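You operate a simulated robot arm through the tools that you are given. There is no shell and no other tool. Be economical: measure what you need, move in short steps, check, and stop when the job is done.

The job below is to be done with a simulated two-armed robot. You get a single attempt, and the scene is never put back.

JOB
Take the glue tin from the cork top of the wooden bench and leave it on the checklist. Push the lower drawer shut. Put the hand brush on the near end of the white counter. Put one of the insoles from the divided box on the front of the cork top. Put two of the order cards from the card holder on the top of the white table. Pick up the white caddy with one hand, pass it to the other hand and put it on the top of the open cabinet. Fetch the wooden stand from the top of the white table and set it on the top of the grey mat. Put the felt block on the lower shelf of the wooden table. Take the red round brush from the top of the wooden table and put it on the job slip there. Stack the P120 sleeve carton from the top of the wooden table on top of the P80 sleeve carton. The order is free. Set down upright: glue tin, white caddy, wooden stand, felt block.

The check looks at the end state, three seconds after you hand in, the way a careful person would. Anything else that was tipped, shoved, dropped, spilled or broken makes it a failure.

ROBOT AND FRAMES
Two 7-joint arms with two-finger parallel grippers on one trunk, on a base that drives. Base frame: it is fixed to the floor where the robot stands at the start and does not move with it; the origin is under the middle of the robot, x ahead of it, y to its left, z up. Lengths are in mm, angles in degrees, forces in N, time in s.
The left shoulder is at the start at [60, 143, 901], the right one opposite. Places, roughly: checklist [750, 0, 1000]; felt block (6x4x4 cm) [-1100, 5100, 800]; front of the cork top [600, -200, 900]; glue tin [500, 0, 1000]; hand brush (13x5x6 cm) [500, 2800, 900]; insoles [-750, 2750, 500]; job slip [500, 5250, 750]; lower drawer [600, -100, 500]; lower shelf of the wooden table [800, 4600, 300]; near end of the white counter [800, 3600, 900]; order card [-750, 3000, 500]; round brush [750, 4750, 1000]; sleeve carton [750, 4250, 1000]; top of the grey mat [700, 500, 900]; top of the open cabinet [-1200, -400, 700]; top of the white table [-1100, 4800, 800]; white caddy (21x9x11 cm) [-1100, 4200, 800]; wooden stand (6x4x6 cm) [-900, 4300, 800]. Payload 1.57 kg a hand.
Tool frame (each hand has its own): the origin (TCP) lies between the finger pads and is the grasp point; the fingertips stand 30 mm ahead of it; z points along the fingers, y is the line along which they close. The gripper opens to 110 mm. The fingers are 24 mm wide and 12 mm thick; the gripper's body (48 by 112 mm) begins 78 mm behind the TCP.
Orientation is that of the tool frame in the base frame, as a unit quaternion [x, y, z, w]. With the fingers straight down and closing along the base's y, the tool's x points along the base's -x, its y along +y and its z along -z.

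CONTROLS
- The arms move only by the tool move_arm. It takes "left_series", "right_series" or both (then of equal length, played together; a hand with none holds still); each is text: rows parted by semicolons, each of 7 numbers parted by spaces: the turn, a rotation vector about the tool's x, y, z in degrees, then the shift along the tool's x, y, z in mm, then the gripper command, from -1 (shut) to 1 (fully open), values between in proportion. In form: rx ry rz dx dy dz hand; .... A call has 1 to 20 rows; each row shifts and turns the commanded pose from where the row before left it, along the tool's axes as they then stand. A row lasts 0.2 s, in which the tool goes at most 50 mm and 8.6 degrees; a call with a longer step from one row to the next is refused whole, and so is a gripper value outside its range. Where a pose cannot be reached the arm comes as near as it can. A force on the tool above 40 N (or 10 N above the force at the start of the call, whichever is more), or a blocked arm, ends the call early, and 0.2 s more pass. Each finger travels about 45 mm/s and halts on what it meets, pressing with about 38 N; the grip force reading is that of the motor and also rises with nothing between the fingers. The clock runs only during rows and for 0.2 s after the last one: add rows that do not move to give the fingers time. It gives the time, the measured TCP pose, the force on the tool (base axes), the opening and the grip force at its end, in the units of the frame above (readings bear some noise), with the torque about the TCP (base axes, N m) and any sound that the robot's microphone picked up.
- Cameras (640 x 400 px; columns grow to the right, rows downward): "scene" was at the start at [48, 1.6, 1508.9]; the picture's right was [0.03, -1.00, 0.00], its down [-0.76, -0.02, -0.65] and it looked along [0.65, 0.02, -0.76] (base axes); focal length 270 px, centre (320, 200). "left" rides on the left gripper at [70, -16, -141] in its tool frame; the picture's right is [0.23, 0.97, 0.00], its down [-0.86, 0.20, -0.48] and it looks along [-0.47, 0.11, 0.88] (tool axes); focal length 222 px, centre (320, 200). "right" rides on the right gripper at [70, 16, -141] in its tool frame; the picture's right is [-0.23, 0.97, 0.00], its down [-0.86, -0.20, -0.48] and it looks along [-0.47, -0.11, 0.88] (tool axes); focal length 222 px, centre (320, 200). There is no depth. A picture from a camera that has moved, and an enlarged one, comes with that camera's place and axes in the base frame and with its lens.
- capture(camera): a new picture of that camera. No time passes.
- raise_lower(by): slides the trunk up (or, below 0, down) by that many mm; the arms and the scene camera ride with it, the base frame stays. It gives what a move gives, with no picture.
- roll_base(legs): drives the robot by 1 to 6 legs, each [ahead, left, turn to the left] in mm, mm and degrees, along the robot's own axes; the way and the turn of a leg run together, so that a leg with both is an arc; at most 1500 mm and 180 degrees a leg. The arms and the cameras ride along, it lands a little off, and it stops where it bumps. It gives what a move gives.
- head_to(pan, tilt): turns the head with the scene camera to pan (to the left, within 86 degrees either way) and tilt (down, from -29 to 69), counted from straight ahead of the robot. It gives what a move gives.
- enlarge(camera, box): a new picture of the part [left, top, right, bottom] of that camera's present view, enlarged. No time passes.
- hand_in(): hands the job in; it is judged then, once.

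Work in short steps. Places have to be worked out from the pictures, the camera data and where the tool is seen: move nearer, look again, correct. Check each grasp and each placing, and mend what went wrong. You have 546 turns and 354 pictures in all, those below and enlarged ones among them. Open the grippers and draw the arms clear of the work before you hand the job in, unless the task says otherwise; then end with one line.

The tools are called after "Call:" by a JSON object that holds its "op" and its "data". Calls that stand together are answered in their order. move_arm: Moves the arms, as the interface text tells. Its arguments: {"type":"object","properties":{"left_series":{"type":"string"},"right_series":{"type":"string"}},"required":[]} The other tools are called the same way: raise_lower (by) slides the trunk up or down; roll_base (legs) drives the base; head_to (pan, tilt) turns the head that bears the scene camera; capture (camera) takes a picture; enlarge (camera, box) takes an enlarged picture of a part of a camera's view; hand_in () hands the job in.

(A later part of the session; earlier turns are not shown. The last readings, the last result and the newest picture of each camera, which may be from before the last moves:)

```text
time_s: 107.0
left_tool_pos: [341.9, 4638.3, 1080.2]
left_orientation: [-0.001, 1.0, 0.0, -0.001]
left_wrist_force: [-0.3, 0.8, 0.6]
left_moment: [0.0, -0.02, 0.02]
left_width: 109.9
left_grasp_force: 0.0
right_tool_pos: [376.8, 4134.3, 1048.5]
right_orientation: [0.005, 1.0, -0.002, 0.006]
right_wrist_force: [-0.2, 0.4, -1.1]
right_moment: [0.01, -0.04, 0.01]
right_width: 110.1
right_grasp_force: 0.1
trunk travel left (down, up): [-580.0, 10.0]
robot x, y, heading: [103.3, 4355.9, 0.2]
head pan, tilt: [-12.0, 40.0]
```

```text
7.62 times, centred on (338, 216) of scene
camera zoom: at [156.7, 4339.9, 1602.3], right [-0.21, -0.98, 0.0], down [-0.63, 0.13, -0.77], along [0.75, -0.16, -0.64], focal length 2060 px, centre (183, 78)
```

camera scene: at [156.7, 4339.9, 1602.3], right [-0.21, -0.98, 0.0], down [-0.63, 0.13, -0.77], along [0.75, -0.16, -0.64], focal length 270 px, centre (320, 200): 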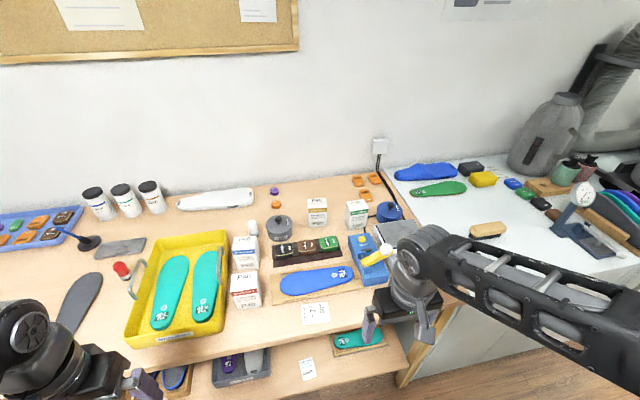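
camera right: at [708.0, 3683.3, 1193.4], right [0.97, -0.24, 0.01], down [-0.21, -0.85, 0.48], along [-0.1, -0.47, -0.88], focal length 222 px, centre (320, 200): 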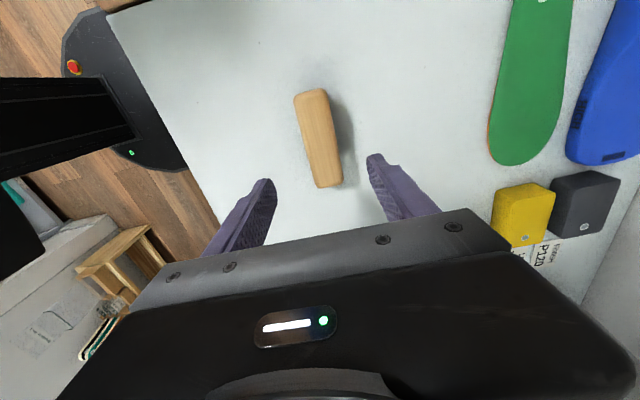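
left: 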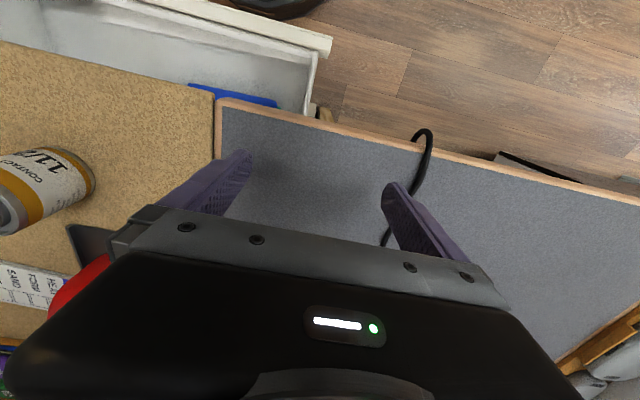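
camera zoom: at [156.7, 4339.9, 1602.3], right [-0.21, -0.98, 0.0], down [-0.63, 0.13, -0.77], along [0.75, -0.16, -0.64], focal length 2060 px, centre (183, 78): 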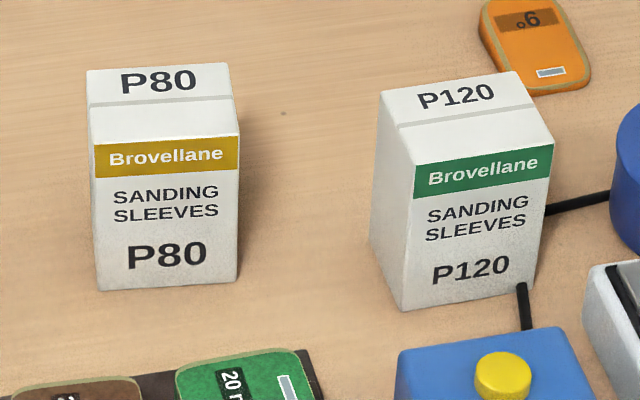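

Working from these corners (table ≈840): cartons are 70×56×100; P120 is centred at (870, 4047), square to y, and P80 at (912, 4190), turned about −7°. I tilt the right hand 45° forward.

Call:
{"op": "move_arm", "data": {"right_series": "0 -7.5 0 0 0 0 1;0 -7.5 0 0 0 0 1;0 -7.5 0 0 0 0 1;0 -7.5 0 0 0 0 1;0 -7.5 0 0 0 0 1;0 -7.5 0 0 0 0 1;0 0 0 0 0 0 1"}}

Call:
{"op": "move_arm", "data": {"right_series": "0 0 0 -28 -29 28 1;0 0 0 -28 -29 28 1;0 0 0 -28 -29 28 1;0 0 0 -35 0 35 1;0 0 0 -35 0 35 1;0 0 0 -35 0 35 1;0 0 0 -28 0 28 1;0 0 0 0 0 0 1"}}

Call:
{"op": "capture", "data": {"camera": "right"}}

Call:
{"op": "capture", "data": {"camera": "scene"}}

```text
time_s: 108.6
left_tool_pos: [342.1, 4639.8, 1078.9]
left_orientation: [-0.001, 1.0, 0.0, -0.001]
left_wrist_force: [0.1, -0.6, 0.3]
left_moment: [-0.02, 0.0, 0.04]
left_width: 110.1
left_grasp_force: 0.1
right_tool_pos: [474.1, 4110.2, 1171.2]
right_orientation: [0.003, 0.922, -0.003, 0.387]
right_wrist_force: [-0.3, -0.3, -0.3]
right_moment: [-0.04, -0.03, 0.0]
right_width: 109.5
right_grasp_force: 0.0
right hand out of reach, approached as far as the arm can: row 1, 2, 3, 4, 5, 6
trunk travel left (down, up): [-580.0, 10.0]
robot x, y, heading: [104.3, 4358.1, 0.1]
head pan, tilt: [-12.0, 40.0]
```

```text
time_s: 110.4
left_tool_pos: [341.8, 4640.5, 1078.3]
left_orientation: [-0.001, 1.0, 0.0, -0.001]
left_wrist_force: [0.7, -0.7, -0.5]
left_moment: [-0.01, -0.01, 0.0]
left_width: 109.9
left_grasp_force: 0.0
right_tool_pos: [780.1, 4022.2, 1175.4]
right_orientation: [0.004, 0.922, -0.004, 0.388]
right_wrist_force: [0.2, 0.7, -0.3]
right_moment: [0.01, 0.0, 0.01]
right_width: 110.0
right_grasp_force: 0.0
trunk travel left (down, up): [-580.0, 10.0]
robot x, y, heading: [103.5, 4361.4, -0.0]
head pan, tilt: [-12.0, 40.0]
```

```text
296 pictures are left
camera right: at [630.2, 4040.0, 1224.6], right [0.17, 0.97, 0.16], down [0.25, -0.2, 0.95], along [0.95, -0.12, -0.28], focal length 222 px, centre (320, 200)
```

right: 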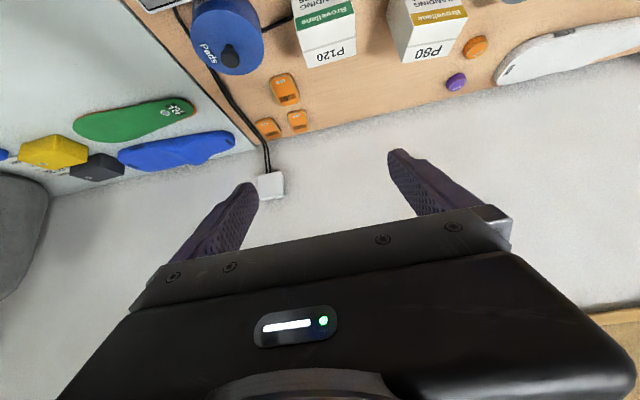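

```text
295 pictures are left
camera scene: at [155.9, 4339.9, 1602.3], right [-0.21, -0.98, 0.0], down [-0.63, 0.13, -0.77], along [0.75, -0.16, -0.64], focal length 270 px, centre (320, 200)
```

scene: 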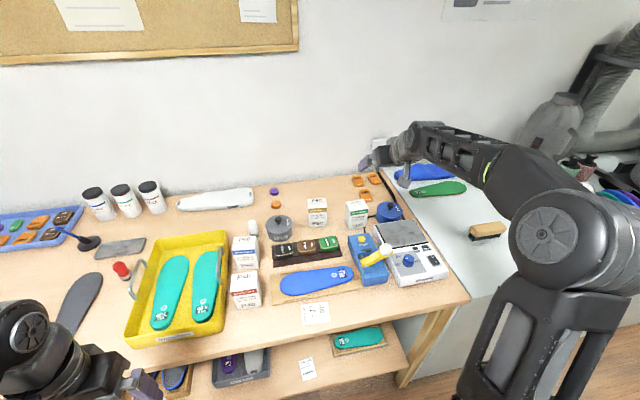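

Hand is at (780, 4022, 1175) tilted 45.6°. P120 reads near (868, 4055). I lower toward it, staying above, for another look.

Call:
{"op": "move_arm", "data": {"right_series": "0 0 0 26 7.5 32 0.85;0 0 0 26 7.5 32 0.85;0 0 0 26 7.5 32 0.85;0 0 0 26 7.5 32 0.85;0 0 0 0 0 0 0.85"}}

Call:
{"op": "capture", "data": {"camera": "right"}}

Call:
{"op": "enlarge", "data": {"camera": "scene", "box": [280, 160, 460, 272]}}

```text
time_s: 111.6
left_tool_pos: [340.7, 4639.3, 1079.2]
left_orientation: [-0.001, 1.0, 0.0, -0.001]
left_wrist_force: [1.2, -0.7, 0.2]
left_moment: [-0.02, -0.02, 0.01]
left_width: 109.8
left_grasp_force: 0.0
right_tool_pos: [798.7, 4050.9, 1008.7]
right_orientation: [0.004, 0.922, -0.003, 0.388]
right_wrist_force: [-0.6, 0.1, 1.1]
right_moment: [-0.01, -0.02, 0.01]
right_width: 101.9
right_grasp_force: 0.0
trunk travel left (down, up): [-580.0, 10.0]
robot x, y, heading: [101.2, 4360.7, 0.0]
head pan, tilt: [-12.0, 40.0]
```

```text
294 pictures are left
camera right: at [648.3, 4069.7, 1058.1], right [0.17, 0.97, 0.16], down [0.25, -0.2, 0.95], along [0.95, -0.12, -0.28], focal length 222 px, centre (320, 200)
```

right: 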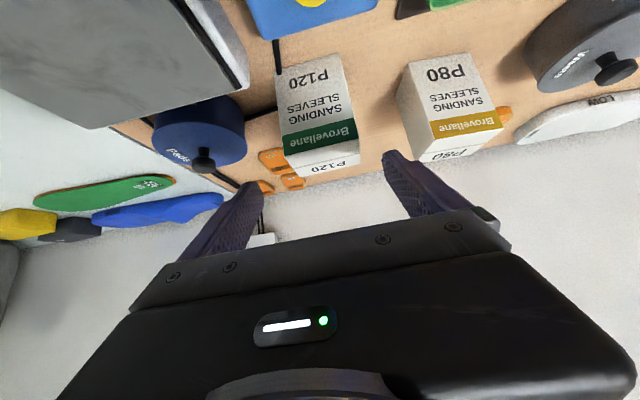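

```text
3.56 times, centred on (370, 216) of scene
camera zoom: at [156.2, 4339.8, 1602.3], right [-0.21, -0.98, 0.0], down [-0.63, 0.13, -0.77], along [0.75, -0.16, -0.64], focal length 962 px, centre (142, 143)
```

zoom: 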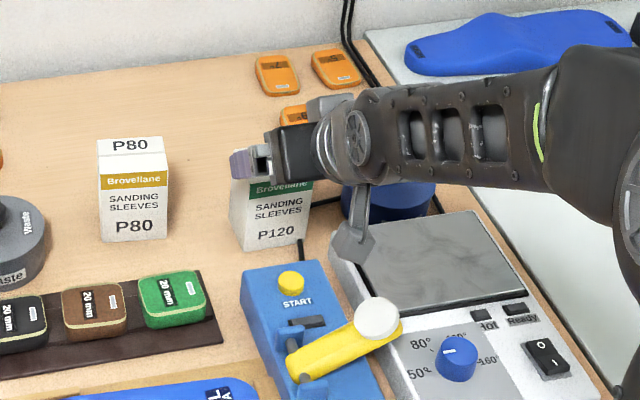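

This closer view fixes the table at z≈853: P120 front x≈832, y 4018–4088, top ≈952. I slide in to (862, 4053, 918) and close.

Call:
{"op": "move_arm", "data": {"right_series": "0 0 0 7 1 36 0.85;0 0 0 7 1 36 0.85;0 0 0 7 0.5 36 0.85;0 0 0 0 0 0 0.85"}}

Call:
{"op": "capture", "data": {"camera": "right"}}

Call:
{"op": "enlarge", "data": {"camera": "scene", "box": [280, 160, 460, 272]}}

```text
time_s: 112.6
left_tool_pos: [341.5, 4639.5, 1080.4]
left_orientation: [-0.001, 1.0, 0.0, -0.001]
left_wrist_force: [-0.8, 0.6, 0.8]
left_moment: [-0.01, -0.02, 0.0]
left_width: 110.0
left_grasp_force: 0.0
right_tool_pos: [863.7, 4051.3, 919.4]
right_orientation: [0.003, 0.921, -0.003, 0.389]
right_wrist_force: [-0.1, 0.3, 0.1]
right_moment: [-0.02, 0.02, 0.02]
right_width: 101.6
right_grasp_force: 0.0
trunk travel left (down, up): [-580.0, 10.0]
robot x, y, heading: [102.7, 4358.0, 0.3]
head pan, tilt: [-12.0, 40.0]
```

```text
292 pictures are left
camera right: at [712.8, 4069.3, 968.3], right [0.17, 0.97, 0.16], down [0.25, -0.2, 0.95], along [0.95, -0.12, -0.28], focal length 222 px, centre (320, 200)
```

right: 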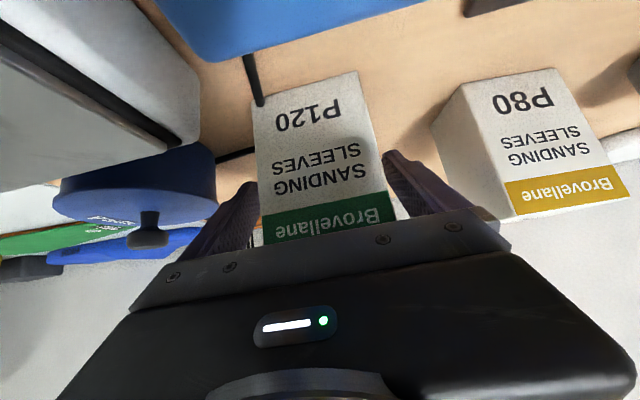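

```text
3.56 times, centred on (370, 216) of scene
camera zoom: at [156.0, 4340.0, 1602.4], right [-0.21, -0.98, 0.0], down [-0.63, 0.13, -0.77], along [0.75, -0.16, -0.64], focal length 962 px, centre (142, 143)
```

zoom: 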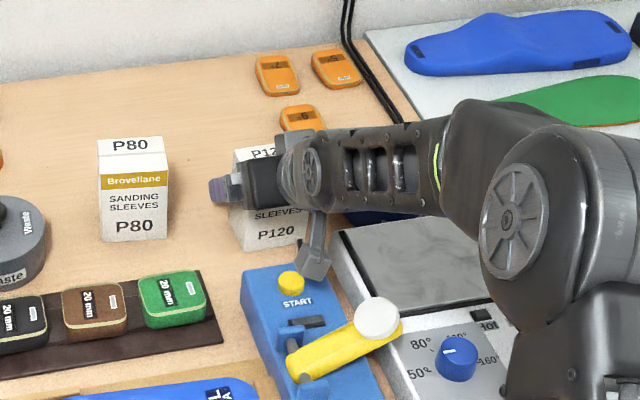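

The fingers straddle P120 well. I close and lift straight up 130 mm.

Call:
{"op": "move_arm", "data": {"right_series": "0 0 0 0 0 0 -1;0 0 0 0 0 0 -1;0 0 0 0 0 0 -1;0 0 0 0 0 0 -1"}}

Call:
{"op": "move_arm", "data": {"right_series": "0 0 0 -21.4 0 -21 -1;0 0 0 -28.5 0 -28 -1;0 0 0 -28.5 0 -28 -1;0 0 0 -14.3 0 -14 -1;0 0 0 0 0 0 -1"}}

Call:
{"op": "capture", "data": {"camera": "right"}}

Call:
{"op": "enlarge", "data": {"camera": "scene", "box": [280, 140, 460, 252]}}

```text
time_s: 113.6
left_tool_pos: [341.4, 4639.2, 1078.7]
left_orientation: [-0.001, 1.0, 0.0, 0.0]
left_wrist_force: [-0.3, 0.5, -0.2]
left_moment: [0.01, -0.02, -0.01]
left_width: 110.0
left_grasp_force: 0.1
right_tool_pos: [862.8, 4052.6, 919.7]
right_orientation: [0.003, 0.922, -0.002, 0.388]
right_wrist_force: [-0.6, 0.3, 0.7]
right_moment: [0.13, 0.0, -0.03]
right_width: 69.7
right_grasp_force: 32.3
trunk travel left (down, up): [-580.0, 10.0]
robot x, y, heading: [104.7, 4357.6, 0.2]
head pan, tilt: [-12.0, 40.0]
```

```text
time_s: 114.8
left_tool_pos: [341.8, 4639.0, 1080.3]
left_orientation: [-0.001, 1.0, 0.0, -0.001]
left_wrist_force: [-0.3, -0.4, -0.8]
left_moment: [-0.01, -0.02, -0.02]
left_width: 110.1
left_grasp_force: 0.0
right_tool_pos: [863.0, 4050.6, 1050.4]
right_orientation: [0.003, 0.922, -0.003, 0.388]
right_wrist_force: [0.8, 0.4, -2.1]
right_moment: [-0.03, -0.06, 0.05]
right_width: 69.6
right_grasp_force: 38.6
trunk travel left (down, up): [-580.0, 10.0]
robot x, y, heading: [104.8, 4356.5, 0.3]
head pan, tilt: [-12.0, 40.0]
```

```text
290 pictures are left
camera right: at [713.9, 4070.0, 1098.9], right [0.17, 0.97, 0.16], down [0.25, -0.2, 0.95], along [0.95, -0.12, -0.28], focal length 222 px, centre (320, 200)
```

right: 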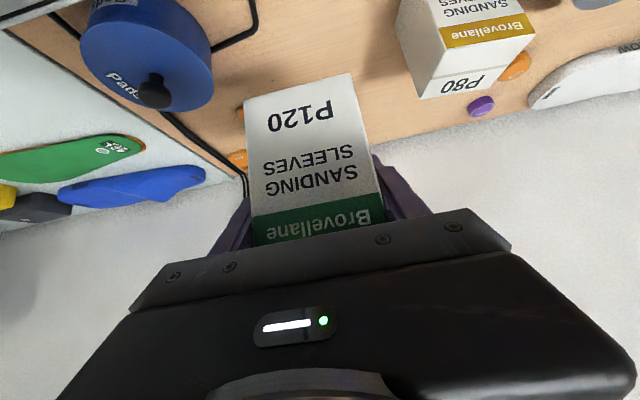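

```text
3.56 times, centred on (370, 196) of scene
camera zoom: at [157.0, 4339.8, 1602.3], right [-0.21, -0.98, 0.0], down [-0.63, 0.13, -0.77], along [0.75, -0.16, -0.64], focal length 962 px, centre (142, 214)
```

zoom: 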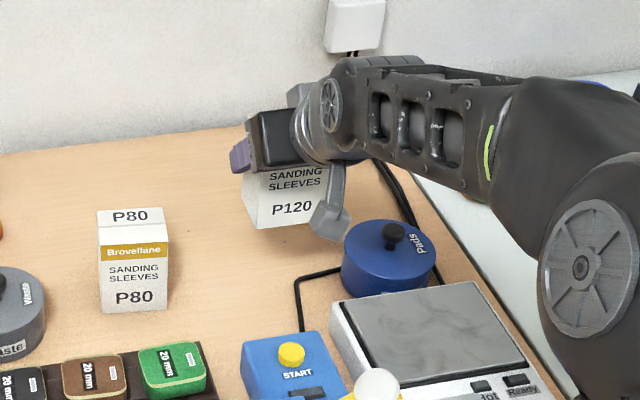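

P120 is held at 69.6 mm. I carry it above P80 (target TCP (902, 4192)) and turn it −9° to match.

Call:
{"op": "move_arm", "data": {"right_series": "0 0 0 -7 35 7 -1;0 0 0 -7 35 7 -1;0 0 0 -7 35 7 -1;0 0 0 -6 36 6 -1;3.2 0 3.2 0 0 0 -1;3.2 0 3.2 0 0 0 -1;0 0 0 0 0 0 -1"}}

Call:
{"op": "capture", "data": {"camera": "right"}}

Call:
{"op": "enlarge", "data": {"camera": "scene", "box": [260, 150, 400, 240]}}

```text
time_s: 116.4
left_tool_pos: [343.1, 4639.5, 1079.7]
left_orientation: [0.0, 1.0, 0.0, -0.001]
left_wrist_force: [0.3, -0.2, -0.1]
left_moment: [0.03, 0.0, 0.01]
left_width: 110.2
left_grasp_force: 0.1
right_tool_pos: [902.1, 4193.5, 1049.8]
right_orientation: [0.077, 0.919, -0.032, 0.387]
right_wrist_force: [0.6, -0.2, -1.5]
right_moment: [0.02, -0.02, -0.01]
right_width: 69.6
right_grasp_force: 38.3
trunk travel left (down, up): [-580.0, 10.0]
robot x, y, heading: [104.5, 4356.4, 0.0]
head pan, tilt: [-12.0, 40.0]
```

```text
288 pictures are left
camera right: at [757.9, 4235.0, 1098.7], right [0.32, 0.93, 0.16], down [0.22, -0.24, 0.95], along [0.92, -0.27, -0.28], focal length 222 px, centre (320, 200)
```

right: 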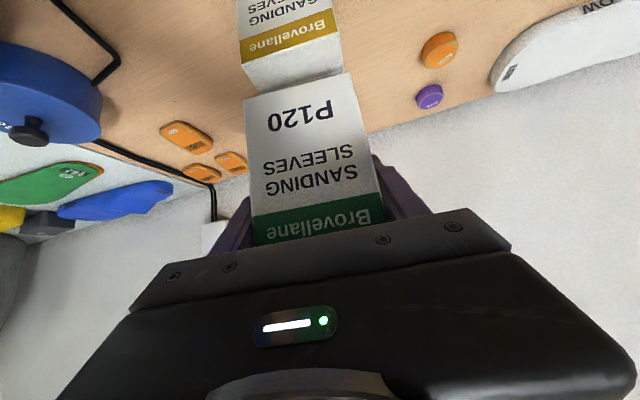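

```text
4.44 times, centred on (330, 195) of scene
camera zoom: at [157.0, 4339.4, 1602.3], right [-0.21, -0.98, 0.0], down [-0.63, 0.13, -0.77], along [0.75, -0.16, -0.64], focal length 1202 px, centre (276, 222)
```

zoom: 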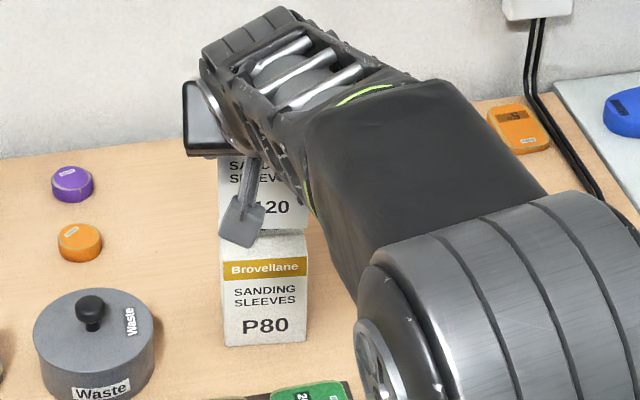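

P120's bottom front edge lies within 3 mm of P80's top front edge and 2° in angle. I lower it gently.

Call:
{"op": "move_arm", "data": {"right_series": "0 0 0 10.7 0 9.1 -1;0 0 0 8.6 0 8.4 -1;0 0 0 0 0 0 -1"}}

Call:
{"op": "move_arm", "data": {"right_series": "0 0 0 1.4 0 1.4 -1;0 0 0 1 0 1 -1;0 0 0 0.7 0 0.7 -1;0 0 0 0 0 0 -1"}}

Call:
{"op": "enlarge", "data": {"camera": "scene", "box": [260, 150, 400, 240]}}

Call:
{"op": "capture", "data": {"camera": "right"}}

```text
time_s: 117.2
left_tool_pos: [340.8, 4639.1, 1079.2]
left_orientation: [-0.001, 1.0, 0.001, -0.001]
left_wrist_force: [0.1, 0.2, 0.0]
left_moment: [-0.02, 0.0, 0.01]
left_width: 110.0
left_grasp_force: 0.2
right_tool_pos: [900.9, 4193.5, 1023.4]
right_orientation: [0.077, 0.918, -0.033, 0.387]
right_wrist_force: [-0.1, 0.0, -1.4]
right_moment: [-0.02, -0.04, 0.01]
right_width: 69.8
right_grasp_force: 38.4
trunk travel left (down, up): [-580.0, 10.0]
robot x, y, heading: [103.8, 4357.5, 0.2]
head pan, tilt: [-12.0, 40.0]
```

```text
time_s: 118.2
left_tool_pos: [341.9, 4639.7, 1078.9]
left_orientation: [0.0, 1.0, 0.001, -0.001]
left_wrist_force: [0.7, 0.0, 0.4]
left_moment: [0.02, 0.01, 0.0]
left_width: 110.2
left_grasp_force: 0.0
right_tool_pos: [900.6, 4193.1, 1020.7]
right_orientation: [0.077, 0.918, -0.034, 0.388]
right_wrist_force: [0.7, 0.4, 1.5]
right_moment: [-0.03, 0.04, 0.02]
right_width: 69.8
right_grasp_force: 38.2
trunk travel left (down, up): [-580.0, 10.0]
robot x, y, heading: [101.6, 4358.4, 0.2]
head pan, tilt: [-12.0, 40.0]
```

```text
4.44 times, centred on (330, 195) of scene
camera zoom: at [156.8, 4340.0, 1602.3], right [-0.21, -0.98, 0.0], down [-0.63, 0.13, -0.77], along [0.75, -0.16, -0.64], focal length 1202 px, centre (276, 222)
```

zoom: 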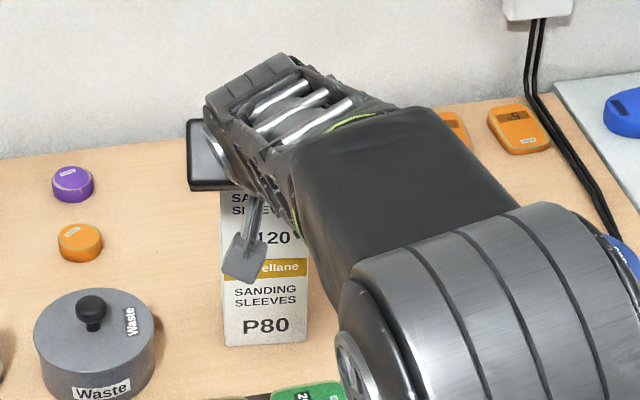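

```text
285 pictures are left
camera right: at [756.1, 4234.5, 1068.4], right [0.32, 0.93, 0.16], down [0.22, -0.24, 0.95], along [0.92, -0.27, -0.28], focal length 222 px, centre (320, 200)
```

right: 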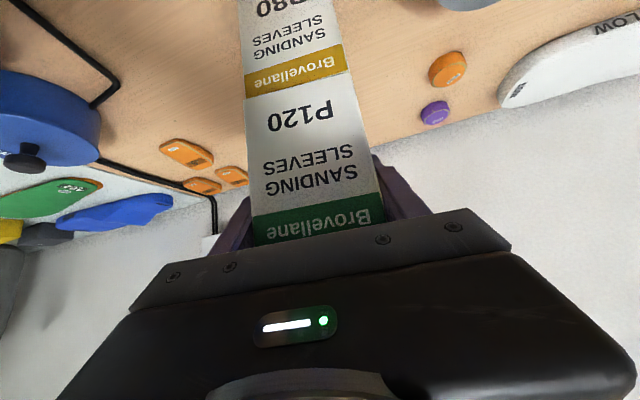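

It's resting (load went from −1.4 to +1.5 N) and aligned. I open and withdraw along the fingers.

Call:
{"op": "move_arm", "data": {"right_series": "0 0 0 0 0 0 -0.1;0 0 0 0 0 0 0.4;0 0 0 0 0 0 0.75;0 0 0 0 0 0 0.75;0 0 0 0 0 0 0.75;0 0 0 0 0 -30 0.75;0 0 0 0 0 -40 0.75;0 0 0 0 0 -45 0.75;0 0 0 0 0 -45 0.75;0 0 0 0 0 0 0.75"}}

Call:
{"op": "capture", "data": {"camera": "right"}}

```text
time_s: 120.4
left_tool_pos: [341.4, 4639.6, 1079.1]
left_orientation: [-0.001, 1.0, 0.0, -0.002]
left_wrist_force: [0.5, -0.6, 0.8]
left_moment: [0.02, 0.02, -0.01]
left_width: 110.0
left_grasp_force: 0.2
right_tool_pos: [788.7, 4212.9, 1130.4]
right_orientation: [0.076, 0.918, -0.033, 0.387]
right_wrist_force: [0.4, 0.1, 1.2]
right_moment: [-0.02, 0.04, 0.02]
right_width: 96.2
right_grasp_force: 0.0
trunk travel left (down, up): [-580.0, 10.0]
robot x, y, heading: [100.4, 4356.6, 0.4]
head pan, tilt: [-12.0, 40.0]
```

```text
284 pictures are left
camera right: at [643.4, 4253.7, 1178.9], right [0.32, 0.93, 0.16], down [0.22, -0.24, 0.95], along [0.92, -0.27, -0.28], focal length 222 px, centre (320, 200)
```

right: 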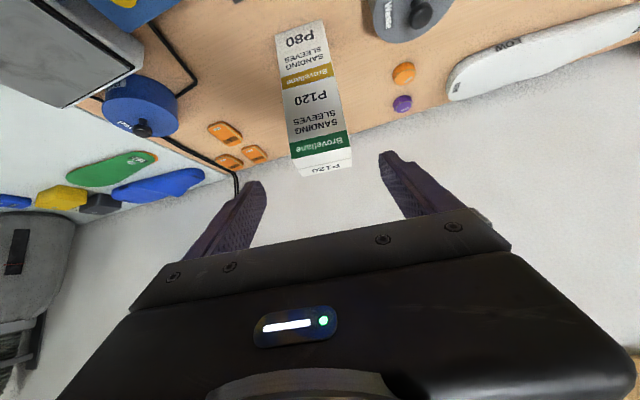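

The stack stands square. I withdraw the right arm, untilt it, and drive left to view the red brush and the job slip.

Call:
{"op": "move_arm", "data": {"right_series": "-3.2 0 -3.2 20 0 -20 1;-3.2 0 -3.2 28 0 -28 1;0 0 0 28 0 -28 1;0 0 0 28 0 -28 1;0 0 0 28 0 -28 1;0 7.5 0 20 0 -10 1;0 7.5 0 30 0 -10 1;0 7.5 0 30 0 0 1;0 7.5 0 30 0 0 1;0 7.5 0 30 0 0 1;0 7.5 0 30 0 0 1;0 0.5 0 0 -20 20 1;0 0 0 0 0 0 1"}}

Call:
{"op": "roll_base", "data": {"legs": [[-60, 0, 0], [0, 400, 0]]}}

Call:
{"op": "head_to", "data": {"pan": 35, "tilt": 40}}

Call:
{"op": "capture", "data": {"camera": "scene"}}

```text
time_s: 123.2
left_tool_pos: [340.9, 4638.7, 1079.3]
left_orientation: [-0.001, 1.0, 0.0, -0.001]
left_wrist_force: [-0.1, 0.2, 0.6]
left_moment: [-0.01, -0.01, -0.06]
left_width: 109.9
left_grasp_force: 0.1
right_tool_pos: [438.7, 4201.7, 1050.6]
right_orientation: [0.004, 1.0, -0.001, 0.002]
right_wrist_force: [-0.4, 0.3, 0.9]
right_moment: [-0.02, 0.0, 0.01]
right_width: 110.3
right_grasp_force: 0.0
trunk travel left (down, up): [-580.0, 10.0]
robot x, y, heading: [100.3, 4361.4, 0.0]
head pan, tilt: [-12.0, 40.0]
```

```text
time_s: 126.3
left_tool_pos: [280.5, 5038.4, 1077.8]
left_orientation: [0.0, 1.0, 0.0, -0.002]
left_wrist_force: [0.2, -0.2, 1.2]
left_moment: [-0.05, -0.01, 0.01]
left_width: 110.0
left_grasp_force: 0.0
right_tool_pos: [377.2, 4600.4, 1052.5]
right_orientation: [0.005, 1.0, -0.001, 0.002]
right_wrist_force: [0.1, -0.1, 0.0]
right_moment: [-0.04, 0.0, 0.02]
right_width: 110.2
right_grasp_force: 0.1
trunk travel left (down, up): [-580.0, 10.0]
robot x, y, heading: [42.3, 4752.9, 0.0]
head pan, tilt: [-12.0, 40.0]
```

```text
time_s: 127.5
left_tool_pos: [281.4, 5037.8, 1079.2]
left_orientation: [0.0, 1.0, -0.001, -0.001]
left_wrist_force: [0.3, -0.2, -0.3]
left_moment: [-0.02, 0.01, -0.01]
left_width: 110.0
left_grasp_force: 0.1
right_tool_pos: [379.6, 4600.2, 1051.0]
right_orientation: [0.005, 1.0, -0.001, 0.002]
right_wrist_force: [0.3, -0.6, -0.5]
right_moment: [-0.01, 0.01, 0.0]
right_width: 110.1
right_grasp_force: 0.1
trunk travel left (down, up): [-580.0, 10.0]
robot x, y, heading: [44.9, 4750.9, -0.2]
head pan, tilt: [35.0, 40.0]
```

```text
283 pictures are left
camera scene: at [82.1, 4804.5, 1602.3], right [0.57, -0.82, 0.0], down [-0.53, -0.37, -0.77], along [0.63, 0.44, -0.64], focal length 270 px, centre (320, 200)
```

scene: 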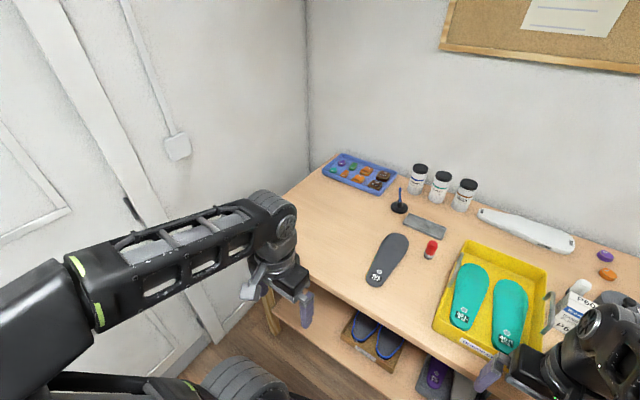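

The job slip hides behind my left wrist. I pull the left hand inward and look again.

Call:
{"op": "move_arm", "data": {"left_series": "0 0 0 20 -40 0 1;0 0 0 20 -40 0 1;0 0 0 0 -40 0 1;0 0 0 0 -40 0 1;0 0 0 0 0 0 1"}}

Call:
{"op": "capture", "data": {"camera": "scene"}}

Call:
{"op": "capture", "data": {"camera": "left"}}

```text
time_s: 128.7
left_tool_pos: [249.5, 4877.1, 1092.8]
left_orientation: [0.0, 1.0, 0.0, -0.001]
left_wrist_force: [0.7, 0.0, -0.4]
left_moment: [-0.06, -0.03, -0.05]
left_width: 109.9
left_grasp_force: 0.0
left hand out of reach, approached as far as the arm can: row 2
right_tool_pos: [376.1, 4599.6, 1051.9]
right_orientation: [0.005, 1.0, -0.001, 0.002]
right_wrist_force: [-0.2, -0.1, -0.4]
right_moment: [-0.02, -0.02, -0.03]
right_width: 110.0
right_grasp_force: 0.1
trunk travel left (down, up): [-580.0, 10.0]
robot x, y, heading: [44.8, 4759.2, 0.2]
head pan, tilt: [35.0, 40.0]
```

```text
282 pictures are left
camera scene: at [81.6, 4804.9, 1602.3], right [0.57, -0.82, 0.0], down [-0.53, -0.37, -0.77], along [0.63, 0.44, -0.64], focal length 270 px, centre (320, 200)
```

scene: 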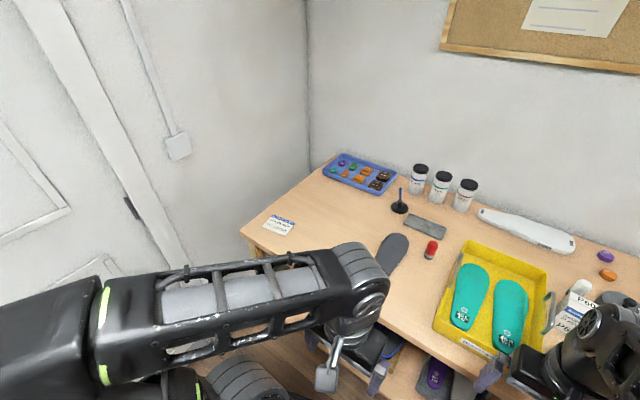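

```text
281 pictures are left
camera left: at [179.4, 4860.1, 1233.8], right [-0.23, 0.97, 0.0], down [0.86, 0.2, 0.48], along [0.46, 0.11, -0.88], focal length 222 px, centre (320, 200)
```

left: 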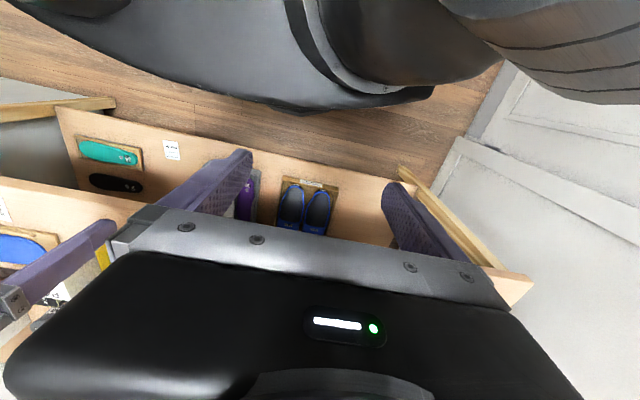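

The slip is at about (606, 5368), the brush base at (782, 4835). I zoom in on both.

Call:
{"op": "enlarge", "data": {"camera": "scene", "box": [370, 180, 490, 255]}}

Call:
{"op": "enlarge", "data": {"camera": "scene", "box": [230, 190, 326, 250]}}

```text
5.33 times, centred on (430, 218) of scene
camera zoom: at [81.6, 4804.9, 1602.3], right [0.57, -0.82, 0.0], down [-0.53, -0.37, -0.77], along [0.63, 0.44, -0.64], focal length 1442 px, centre (-267, 107)
```

zoom: 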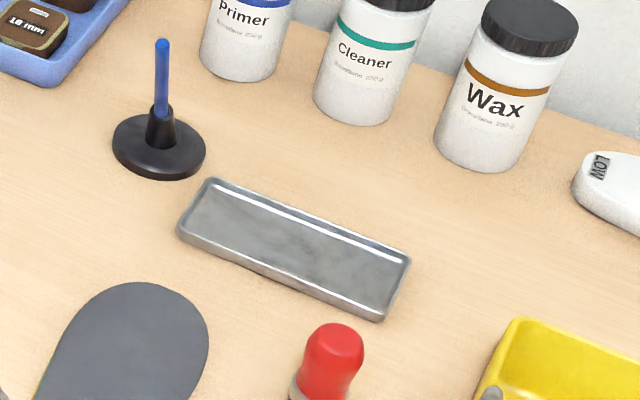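

```text
6.67 times, centred on (278, 220) of scene
camera zoom: at [81.6, 4804.9, 1602.3], right [0.57, -0.82, 0.0], down [-0.53, -0.37, -0.77], along [0.63, 0.44, -0.64], focal length 1803 px, centre (600, 67)
```

zoom: 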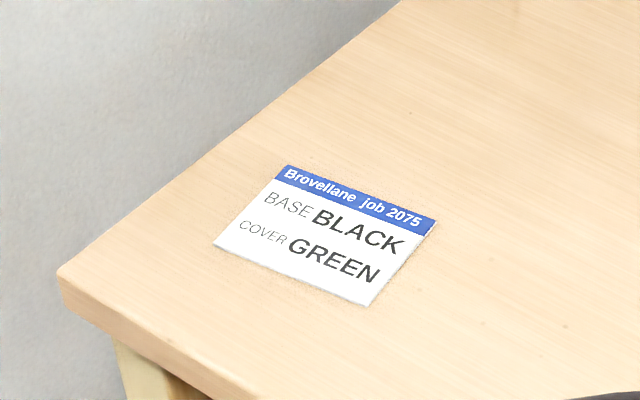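

The slip spans about (552–644, 5305–5418), centre (598, 5362), close to the far wall; the brush is about 70 mm tall. The right arm can do both if I turn left, so I re-place the base at heading 45°.

Call:
{"op": "roll_base", "data": {"legs": [[80, -100, 0], [0, 0, 45]]}}

Call:
{"op": "head_to", "data": {"pan": -25, "tilt": 45}}

Call:
{"op": "capture", "data": {"camera": "scene"}}

Call:
{"op": "capture", "data": {"camera": "right"}}

```text
time_s: 131.9
left_tool_pos: [185.3, 4887.3, 1093.0]
left_orientation: [-0.377, 0.926, 0.0, -0.001]
left_wrist_force: [-0.7, 0.2, 0.3]
left_moment: [0.02, 0.01, 0.02]
left_width: 110.2
left_grasp_force: 0.0
right_tool_pos: [470.4, 4777.7, 1051.8]
right_orientation: [-0.373, 0.928, -0.002, 0.002]
right_wrist_force: [-0.4, 0.9, -0.2]
right_moment: [0.03, -0.02, -0.01]
right_width: 110.2
right_grasp_force: 0.0
trunk travel left (down, up): [-580.0, 10.0]
robot x, y, heading: [120.4, 4655.1, 44.5]
head pan, tilt: [35.0, 40.0]
```

```text
time_s: 133.2
left_tool_pos: [184.8, 4887.3, 1092.2]
left_orientation: [-0.377, 0.926, 0.0, -0.001]
left_wrist_force: [-0.9, -0.1, -0.4]
left_moment: [0.02, 0.01, -0.04]
left_width: 109.9
left_grasp_force: 0.1
right_tool_pos: [471.9, 4778.1, 1050.8]
right_orientation: [-0.372, 0.928, -0.001, 0.003]
right_wrist_force: [-0.1, 0.4, 0.3]
right_moment: [-0.02, 0.0, 0.0]
right_width: 109.8
right_grasp_force: 0.0
trunk travel left (down, up): [-580.0, 10.0]
robot x, y, heading: [121.7, 4656.5, 44.2]
head pan, tilt: [-25.0, 45.0]
```

```text
278 pictures are left
camera scene: at [177.0, 4661.4, 1595.1], right [0.33, -0.94, 0.0], down [-0.67, -0.23, -0.71], along [0.67, 0.23, -0.71], focal length 270 px, centre (320, 200)
```

scene: 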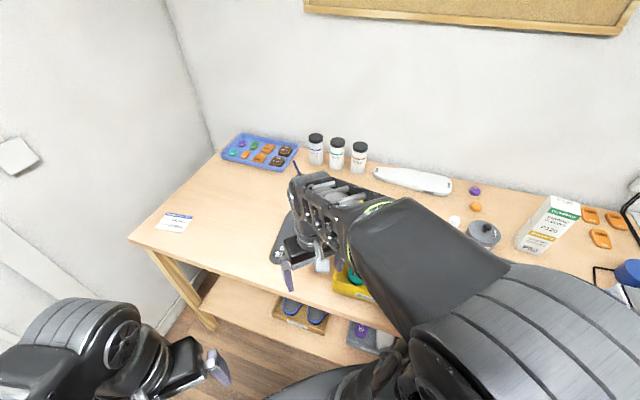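

```text
277 pictures are left
camera right: at [408.7, 4741.9, 1192.4], right [-0.51, 0.86, 0.0], down [0.75, 0.45, 0.48], along [0.42, 0.24, -0.88], focal length 222 px, centre (320, 200)
```

right: 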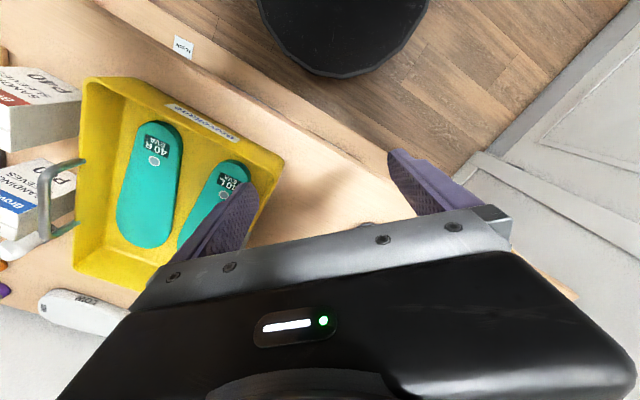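

I close the right hand to 60 mm opening and move it over the brush at (782, 4835), staying high.

Call:
{"op": "move_arm", "data": {"right_series": "0 0 0 -37 -25 0 0.1;0 0 0 -37 -25 0 0.1;0 0 0 -37 -25 0 0.1;0 0 0 -37 -25 0 0.1;0 0 0 -37 -25 0 0.1;0 0 0 -37 -25 0 0.1;0 0 0 0 0 0 0.1"}}

Call:
{"op": "capture", "data": {"camera": "right"}}

```text
time_s: 134.8
left_tool_pos: [184.6, 4886.5, 1091.4]
left_orientation: [-0.377, 0.926, 0.0, -0.001]
left_wrist_force: [0.4, 0.3, 0.2]
left_moment: [-0.01, -0.03, -0.02]
left_width: 109.7
left_grasp_force: 0.1
right_tool_pos: [733.7, 4825.5, 1052.1]
right_orientation: [-0.372, 0.928, -0.001, 0.002]
right_wrist_force: [-0.8, 0.0, 0.0]
right_moment: [-0.02, -0.02, 0.01]
right_width: 60.3
right_grasp_force: 0.1
trunk travel left (down, up): [-580.0, 10.0]
robot x, y, heading: [122.3, 4656.5, 44.2]
head pan, tilt: [-25.0, 45.0]
```

```text
276 pictures are left
camera right: at [671.9, 4788.2, 1192.5], right [-0.51, 0.86, 0.0], down [0.75, 0.45, 0.48], along [0.42, 0.24, -0.88], focal length 222 px, centre (320, 200)
```

right: 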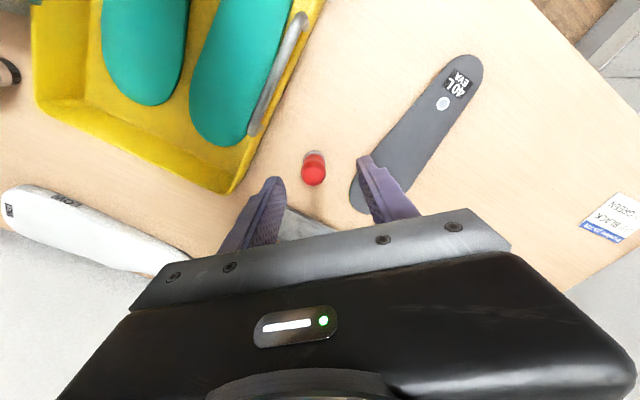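

The brush's red top sits at about (770, 4833). I shift there and lower to z≈985.

Call:
{"op": "move_arm", "data": {"right_series": "0 0 0 -32 -20 0 0.1;0 0 0 0 0 35 0.1;0 0 0 0 0 32 0.1;0 0 0 0 0 0 0.1"}}

Call:
{"op": "capture", "data": {"camera": "right"}}

```text
time_s: 135.8
left_tool_pos: [185.1, 4887.9, 1091.9]
left_orientation: [-0.378, 0.926, 0.0, -0.001]
left_wrist_force: [-0.6, 0.5, -0.3]
left_moment: [-0.02, -0.05, 0.01]
left_width: 110.2
left_grasp_force: 0.1
right_tool_pos: [771.6, 4831.6, 985.2]
right_orientation: [-0.373, 0.928, -0.001, 0.003]
right_wrist_force: [0.5, 0.0, 0.5]
right_moment: [0.0, 0.02, -0.02]
right_width: 60.5
right_grasp_force: 0.1
trunk travel left (down, up): [-580.0, 10.0]
robot x, y, heading: [121.5, 4654.4, 44.3]
head pan, tilt: [-25.0, 45.0]
```

```text
275 pictures are left
camera right: at [709.7, 4794.7, 1126.3], right [-0.51, 0.86, 0.0], down [0.75, 0.45, 0.48], along [0.42, 0.24, -0.88], focal length 222 px, centre (320, 200)
```

right: 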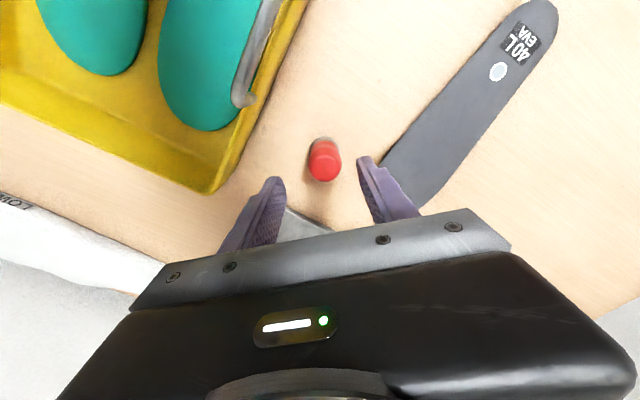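

Top and base both resolve to (772, 4834). I descend to z≈895 and close.

Call:
{"op": "move_arm", "data": {"right_series": "0 0 0 0 2 40 0.1;0 0 0 0 0 40 0.1;0 0 0 0 0 10 0.1;0 0 0 0 0 0 -1;0 0 0 0 0 0 -1;0 0 0 0 0 0 -1;0 0 0 0 0 0 -1"}}

Call:
{"op": "capture", "data": {"camera": "right"}}

```text
time_s: 137.4
left_tool_pos: [185.9, 4887.7, 1092.5]
left_orientation: [-0.377, 0.926, -0.001, 0.0]
left_wrist_force: [-0.1, -0.7, -0.4]
left_moment: [0.0, -0.03, 0.0]
left_width: 110.2
left_grasp_force: 0.1
right_tool_pos: [773.3, 4833.7, 896.9]
right_orientation: [-0.372, 0.928, -0.001, 0.003]
right_wrist_force: [-0.8, 0.4, 0.3]
right_moment: [0.01, -0.02, 0.0]
right_width: 32.5
right_grasp_force: 35.1
trunk travel left (down, up): [-580.0, 10.0]
robot x, y, heading: [119.9, 4652.0, 44.3]
head pan, tilt: [-25.0, 45.0]
```

```text
274 pictures are left
camera right: at [709.8, 4797.5, 1037.1], right [-0.51, 0.86, 0.0], down [0.75, 0.45, 0.48], along [0.42, 0.24, -0.88], focal length 222 px, centre (320, 200)
```

right: 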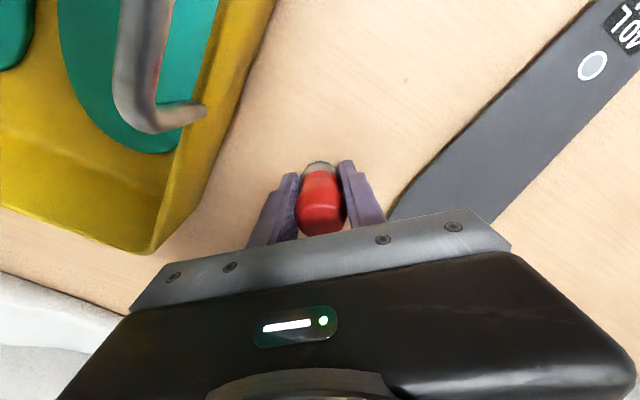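

Gripped (32.5 mm). I lift and draw it back toward the robot, then turn to face the far wall.

Call:
{"op": "move_arm", "data": {"right_series": "0 0 0 0 0 -40 -1;0 0 0 0 0 -40 -1;0 0 0 0 0 -40 -1;0 0 0 20 20 -30 -1;0 0 0 40 20 0 -1;0 0 0 40 20 0 -1;0 0 0 40 20 0 -1;0 0 0 40 20 0 -1;0 0 0 40 20 0 -1;0 0 0 0 0 0 -1"}}

Call:
{"op": "roll_base", "data": {"legs": [[0, 0, 45]]}}

Call:
{"op": "head_to", "data": {"pan": -30, "tilt": 45}}

Call:
{"op": "capture", "data": {"camera": "scene"}}

```text
time_s: 139.7
left_tool_pos: [185.2, 4888.6, 1092.9]
left_orientation: [-0.377, 0.926, 0.0, -0.002]
left_wrist_force: [1.3, 0.4, 0.7]
left_moment: [0.0, 0.01, 0.01]
left_width: 109.8
left_grasp_force: 0.1
right_tool_pos: [529.8, 4767.5, 1045.4]
right_orientation: [-0.373, 0.928, -0.001, 0.002]
right_wrist_force: [-0.9, 0.4, -1.2]
right_moment: [-0.02, 0.04, -0.02]
right_width: 32.8
right_grasp_force: 38.1
trunk travel left (down, up): [-580.0, 10.0]
robot x, y, heading: [121.7, 4654.9, 44.1]
head pan, tilt: [-25.0, 45.0]
```

```text
time_s: 142.1
left_tool_pos: [4.4, 4866.4, 1091.8]
left_orientation: [-0.701, 0.714, 0.0, -0.001]
left_wrist_force: [0.1, -0.1, 0.3]
left_moment: [0.0, 0.0, -0.01]
left_width: 109.8
left_grasp_force: 0.1
right_tool_pos: [334.1, 5022.3, 1045.6]
right_orientation: [-0.697, 0.717, 0.0, 0.003]
right_wrist_force: [0.0, 0.3, -0.6]
right_moment: [-0.01, 0.02, 0.01]
right_width: 32.4
right_grasp_force: 38.3
trunk travel left (down, up): [-580.0, 10.0]
robot x, y, heading: [123.2, 4656.7, 89.1]
head pan, tilt: [-25.0, 45.0]
```

```text
time_s: 142.8
left_tool_pos: [5.1, 4865.5, 1092.1]
left_orientation: [-0.7, 0.714, -0.001, -0.001]
left_wrist_force: [0.6, -0.6, -0.2]
left_moment: [-0.04, -0.01, 0.04]
left_width: 110.3
left_grasp_force: 0.1
right_tool_pos: [333.4, 5022.0, 1046.4]
right_orientation: [-0.697, 0.717, 0.0, 0.003]
right_wrist_force: [-0.3, -0.3, -0.7]
right_moment: [-0.02, 0.0, 0.01]
right_width: 32.9
right_grasp_force: 37.9
trunk travel left (down, up): [-580.0, 10.0]
robot x, y, heading: [120.3, 4654.3, 88.9]
head pan, tilt: [-30.0, 45.0]
```

```text
273 pictures are left
camera scene: at [163.1, 4695.1, 1595.0], right [0.86, -0.52, 0.0], down [-0.36, -0.61, -0.71], along [0.36, 0.61, -0.71], focal length 270 px, centre (320, 200)
```

scene: 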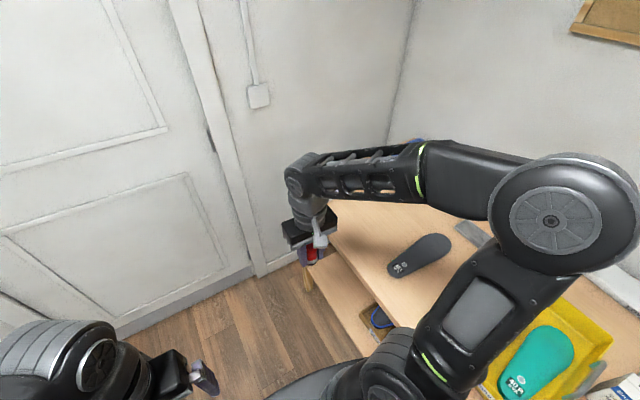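

Now I drive forward 230 mm and carry the brush over the slip.

Call:
{"op": "roll_base", "data": {"legs": [[230, 0, 1]]}}

Call:
{"op": "capture", "data": {"camera": "scene"}}

Call:
{"op": "capture", "data": {"camera": "right"}}

```text
time_s: 144.5
left_tool_pos: [2.5, 5090.9, 1092.2]
left_orientation: [0.708, -0.707, 0.001, 0.001]
left_wrist_force: [0.2, 0.6, -0.2]
left_moment: [-0.05, -0.03, -0.01]
left_width: 109.8
left_grasp_force: 0.1
right_tool_pos: [327.3, 5254.4, 1045.1]
right_orientation: [-0.704, 0.71, -0.001, 0.002]
right_wrist_force: [0.7, 0.7, -0.6]
right_moment: [-0.02, -0.01, -0.01]
right_width: 32.7
right_grasp_force: 38.2
trunk travel left (down, up): [-580.0, 10.0]
robot x, y, heading: [126.1, 4883.4, 90.0]
head pan, tilt: [-30.0, 45.0]
```

```text
272 pictures are left
camera scene: at [164.2, 4923.5, 1595.0], right [0.87, -0.5, 0.0], down [-0.35, -0.61, -0.71], along [0.35, 0.61, -0.71], focal length 270 px, centre (320, 200)
```

scene: 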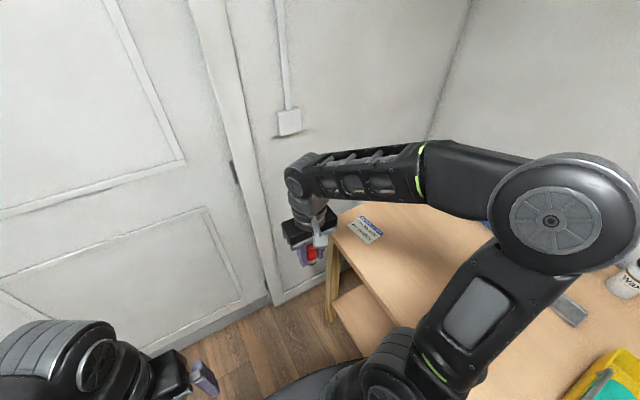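

```text
271 pictures are left
camera right: at [311.4, 5183.2, 1186.5], right [-0.97, 0.24, 0.0], down [0.21, 0.85, 0.48], along [0.12, 0.47, -0.88], focal length 222 px, centre (320, 200)
```

right: 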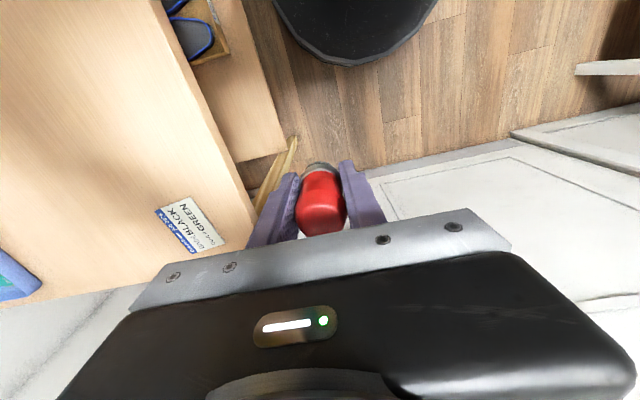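

The slip's centre reads (598, 5357) in this view too. I move the brush over it.

Call:
{"op": "move_arm", "data": {"right_series": "0 0 0 -17 -45 0 -1;0 0 0 -17 -45 0 -1;0 0 0 -17 -45 0 -1;0 0 0 -17 -45 0 -1;0 0 0 -17 -45 0 -1;0 0 0 -17 -45 0 -1;0 0 0 0 0 30 -1;0 0 0 0 0 0 -1"}}

Call:
{"op": "capture", "data": {"camera": "right"}}

Call:
{"op": "capture", "data": {"camera": "scene"}}

```text
time_s: 146.3
left_tool_pos: [1.5, 5089.2, 1092.3]
left_orientation: [0.707, -0.707, 0.001, 0.001]
left_wrist_force: [-0.4, 0.1, -0.2]
left_moment: [-0.01, -0.01, -0.01]
left_width: 109.9
left_grasp_force: 0.1
right_tool_pos: [602.5, 5352.2, 1017.2]
right_orientation: [-0.704, 0.71, 0.0, 0.003]
right_wrist_force: [0.9, 0.4, -0.9]
right_moment: [0.01, 0.01, -0.01]
right_width: 32.5
right_grasp_force: 38.4
trunk travel left (down, up): [-580.0, 10.0]
robot x, y, heading: [121.6, 4882.7, 90.0]
head pan, tilt: [-30.0, 45.0]
```

```text
270 pictures are left
camera right: at [584.8, 5282.8, 1158.0], right [-0.97, 0.24, 0.0], down [0.21, 0.85, 0.48], along [0.12, 0.47, -0.88], focal length 222 px, centre (320, 200)
```

right: 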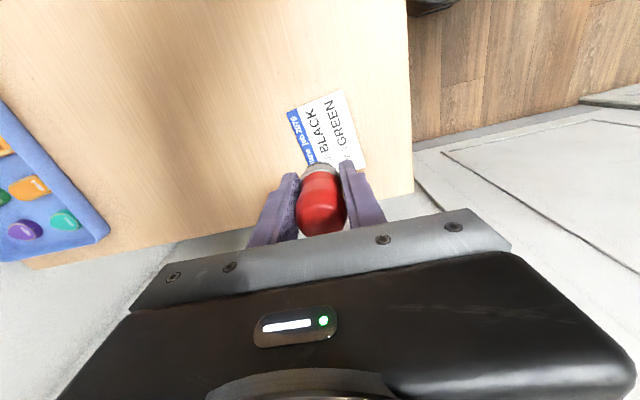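

```text
269 pictures are left
camera scene: at [164.4, 4921.9, 1595.0], right [0.87, -0.5, 0.0], down [-0.35, -0.61, -0.71], along [0.35, 0.61, -0.71], focal length 270 px, centre (320, 200)
```

scene: 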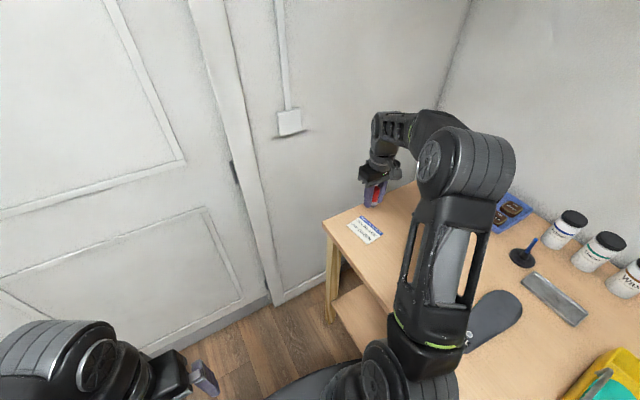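

Slip centre (593, 5358); I correct by −8/+5 mm and lower.

Call:
{"op": "move_arm", "data": {"right_series": "0 0 0 -5 8 40 -1;0 0 0 0 0 40 -1;0 0 0 0 0 35 -1;0 0 0 0 0 2 -1;0 0 0 0 0 0 -1"}}

Call:
{"op": "capture", "data": {"camera": "right"}}

```text
time_s: 147.5
left_tool_pos: [2.4, 5090.3, 1090.6]
left_orientation: [0.707, -0.707, 0.0, 0.0]
left_wrist_force: [-0.6, 0.8, 0.2]
left_moment: [0.03, 0.02, -0.02]
left_width: 109.8
left_grasp_force: 0.1
right_tool_pos: [592.5, 5356.9, 900.3]
right_orientation: [-0.704, 0.71, 0.0, 0.002]
right_wrist_force: [-0.1, -0.6, -1.1]
right_moment: [0.0, 0.03, -0.01]
right_width: 32.4
right_grasp_force: 38.0
trunk travel left (down, up): [-580.0, 10.0]
robot x, y, heading: [121.0, 4882.4, 90.3]
head pan, tilt: [-30.0, 45.0]
```

```text
268 pictures are left
camera right: at [575.2, 5286.9, 1040.9], right [-0.97, 0.24, 0.0], down [0.21, 0.85, 0.48], along [0.12, 0.47, -0.88], focal length 222 px, centre (320, 200)
```

right: 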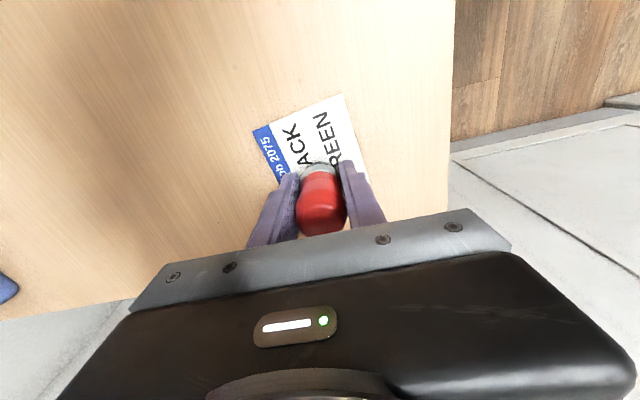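

Slowly lower the last millimetres to contact.

Call:
{"op": "move_arm", "data": {"right_series": "0 0 0 0 0 1.5 -1;0 0 0 0 0 1 -1;0 0 0 0 0 0.7 -1;0 0 0 0 0 0 -1"}}

```text
time_s: 148.5
left_tool_pos: [0.2, 5089.9, 1092.9]
left_orientation: [-0.707, 0.707, -0.001, 0.0]
left_wrist_force: [0.0, -0.4, 0.2]
left_moment: [0.0, 0.02, 0.03]
left_width: 109.7
left_grasp_force: 0.1
right_tool_pos: [592.6, 5356.6, 897.6]
right_orientation: [-0.704, 0.711, 0.001, 0.004]
right_wrist_force: [0.6, 0.1, 10.4]
right_moment: [0.01, 0.01, 0.0]
right_width: 32.8
right_grasp_force: 37.8
trunk travel left (down, up): [-580.0, 10.0]
robot x, y, heading: [122.8, 4880.4, 89.8]
head pan, tilt: [-30.0, 45.0]
```

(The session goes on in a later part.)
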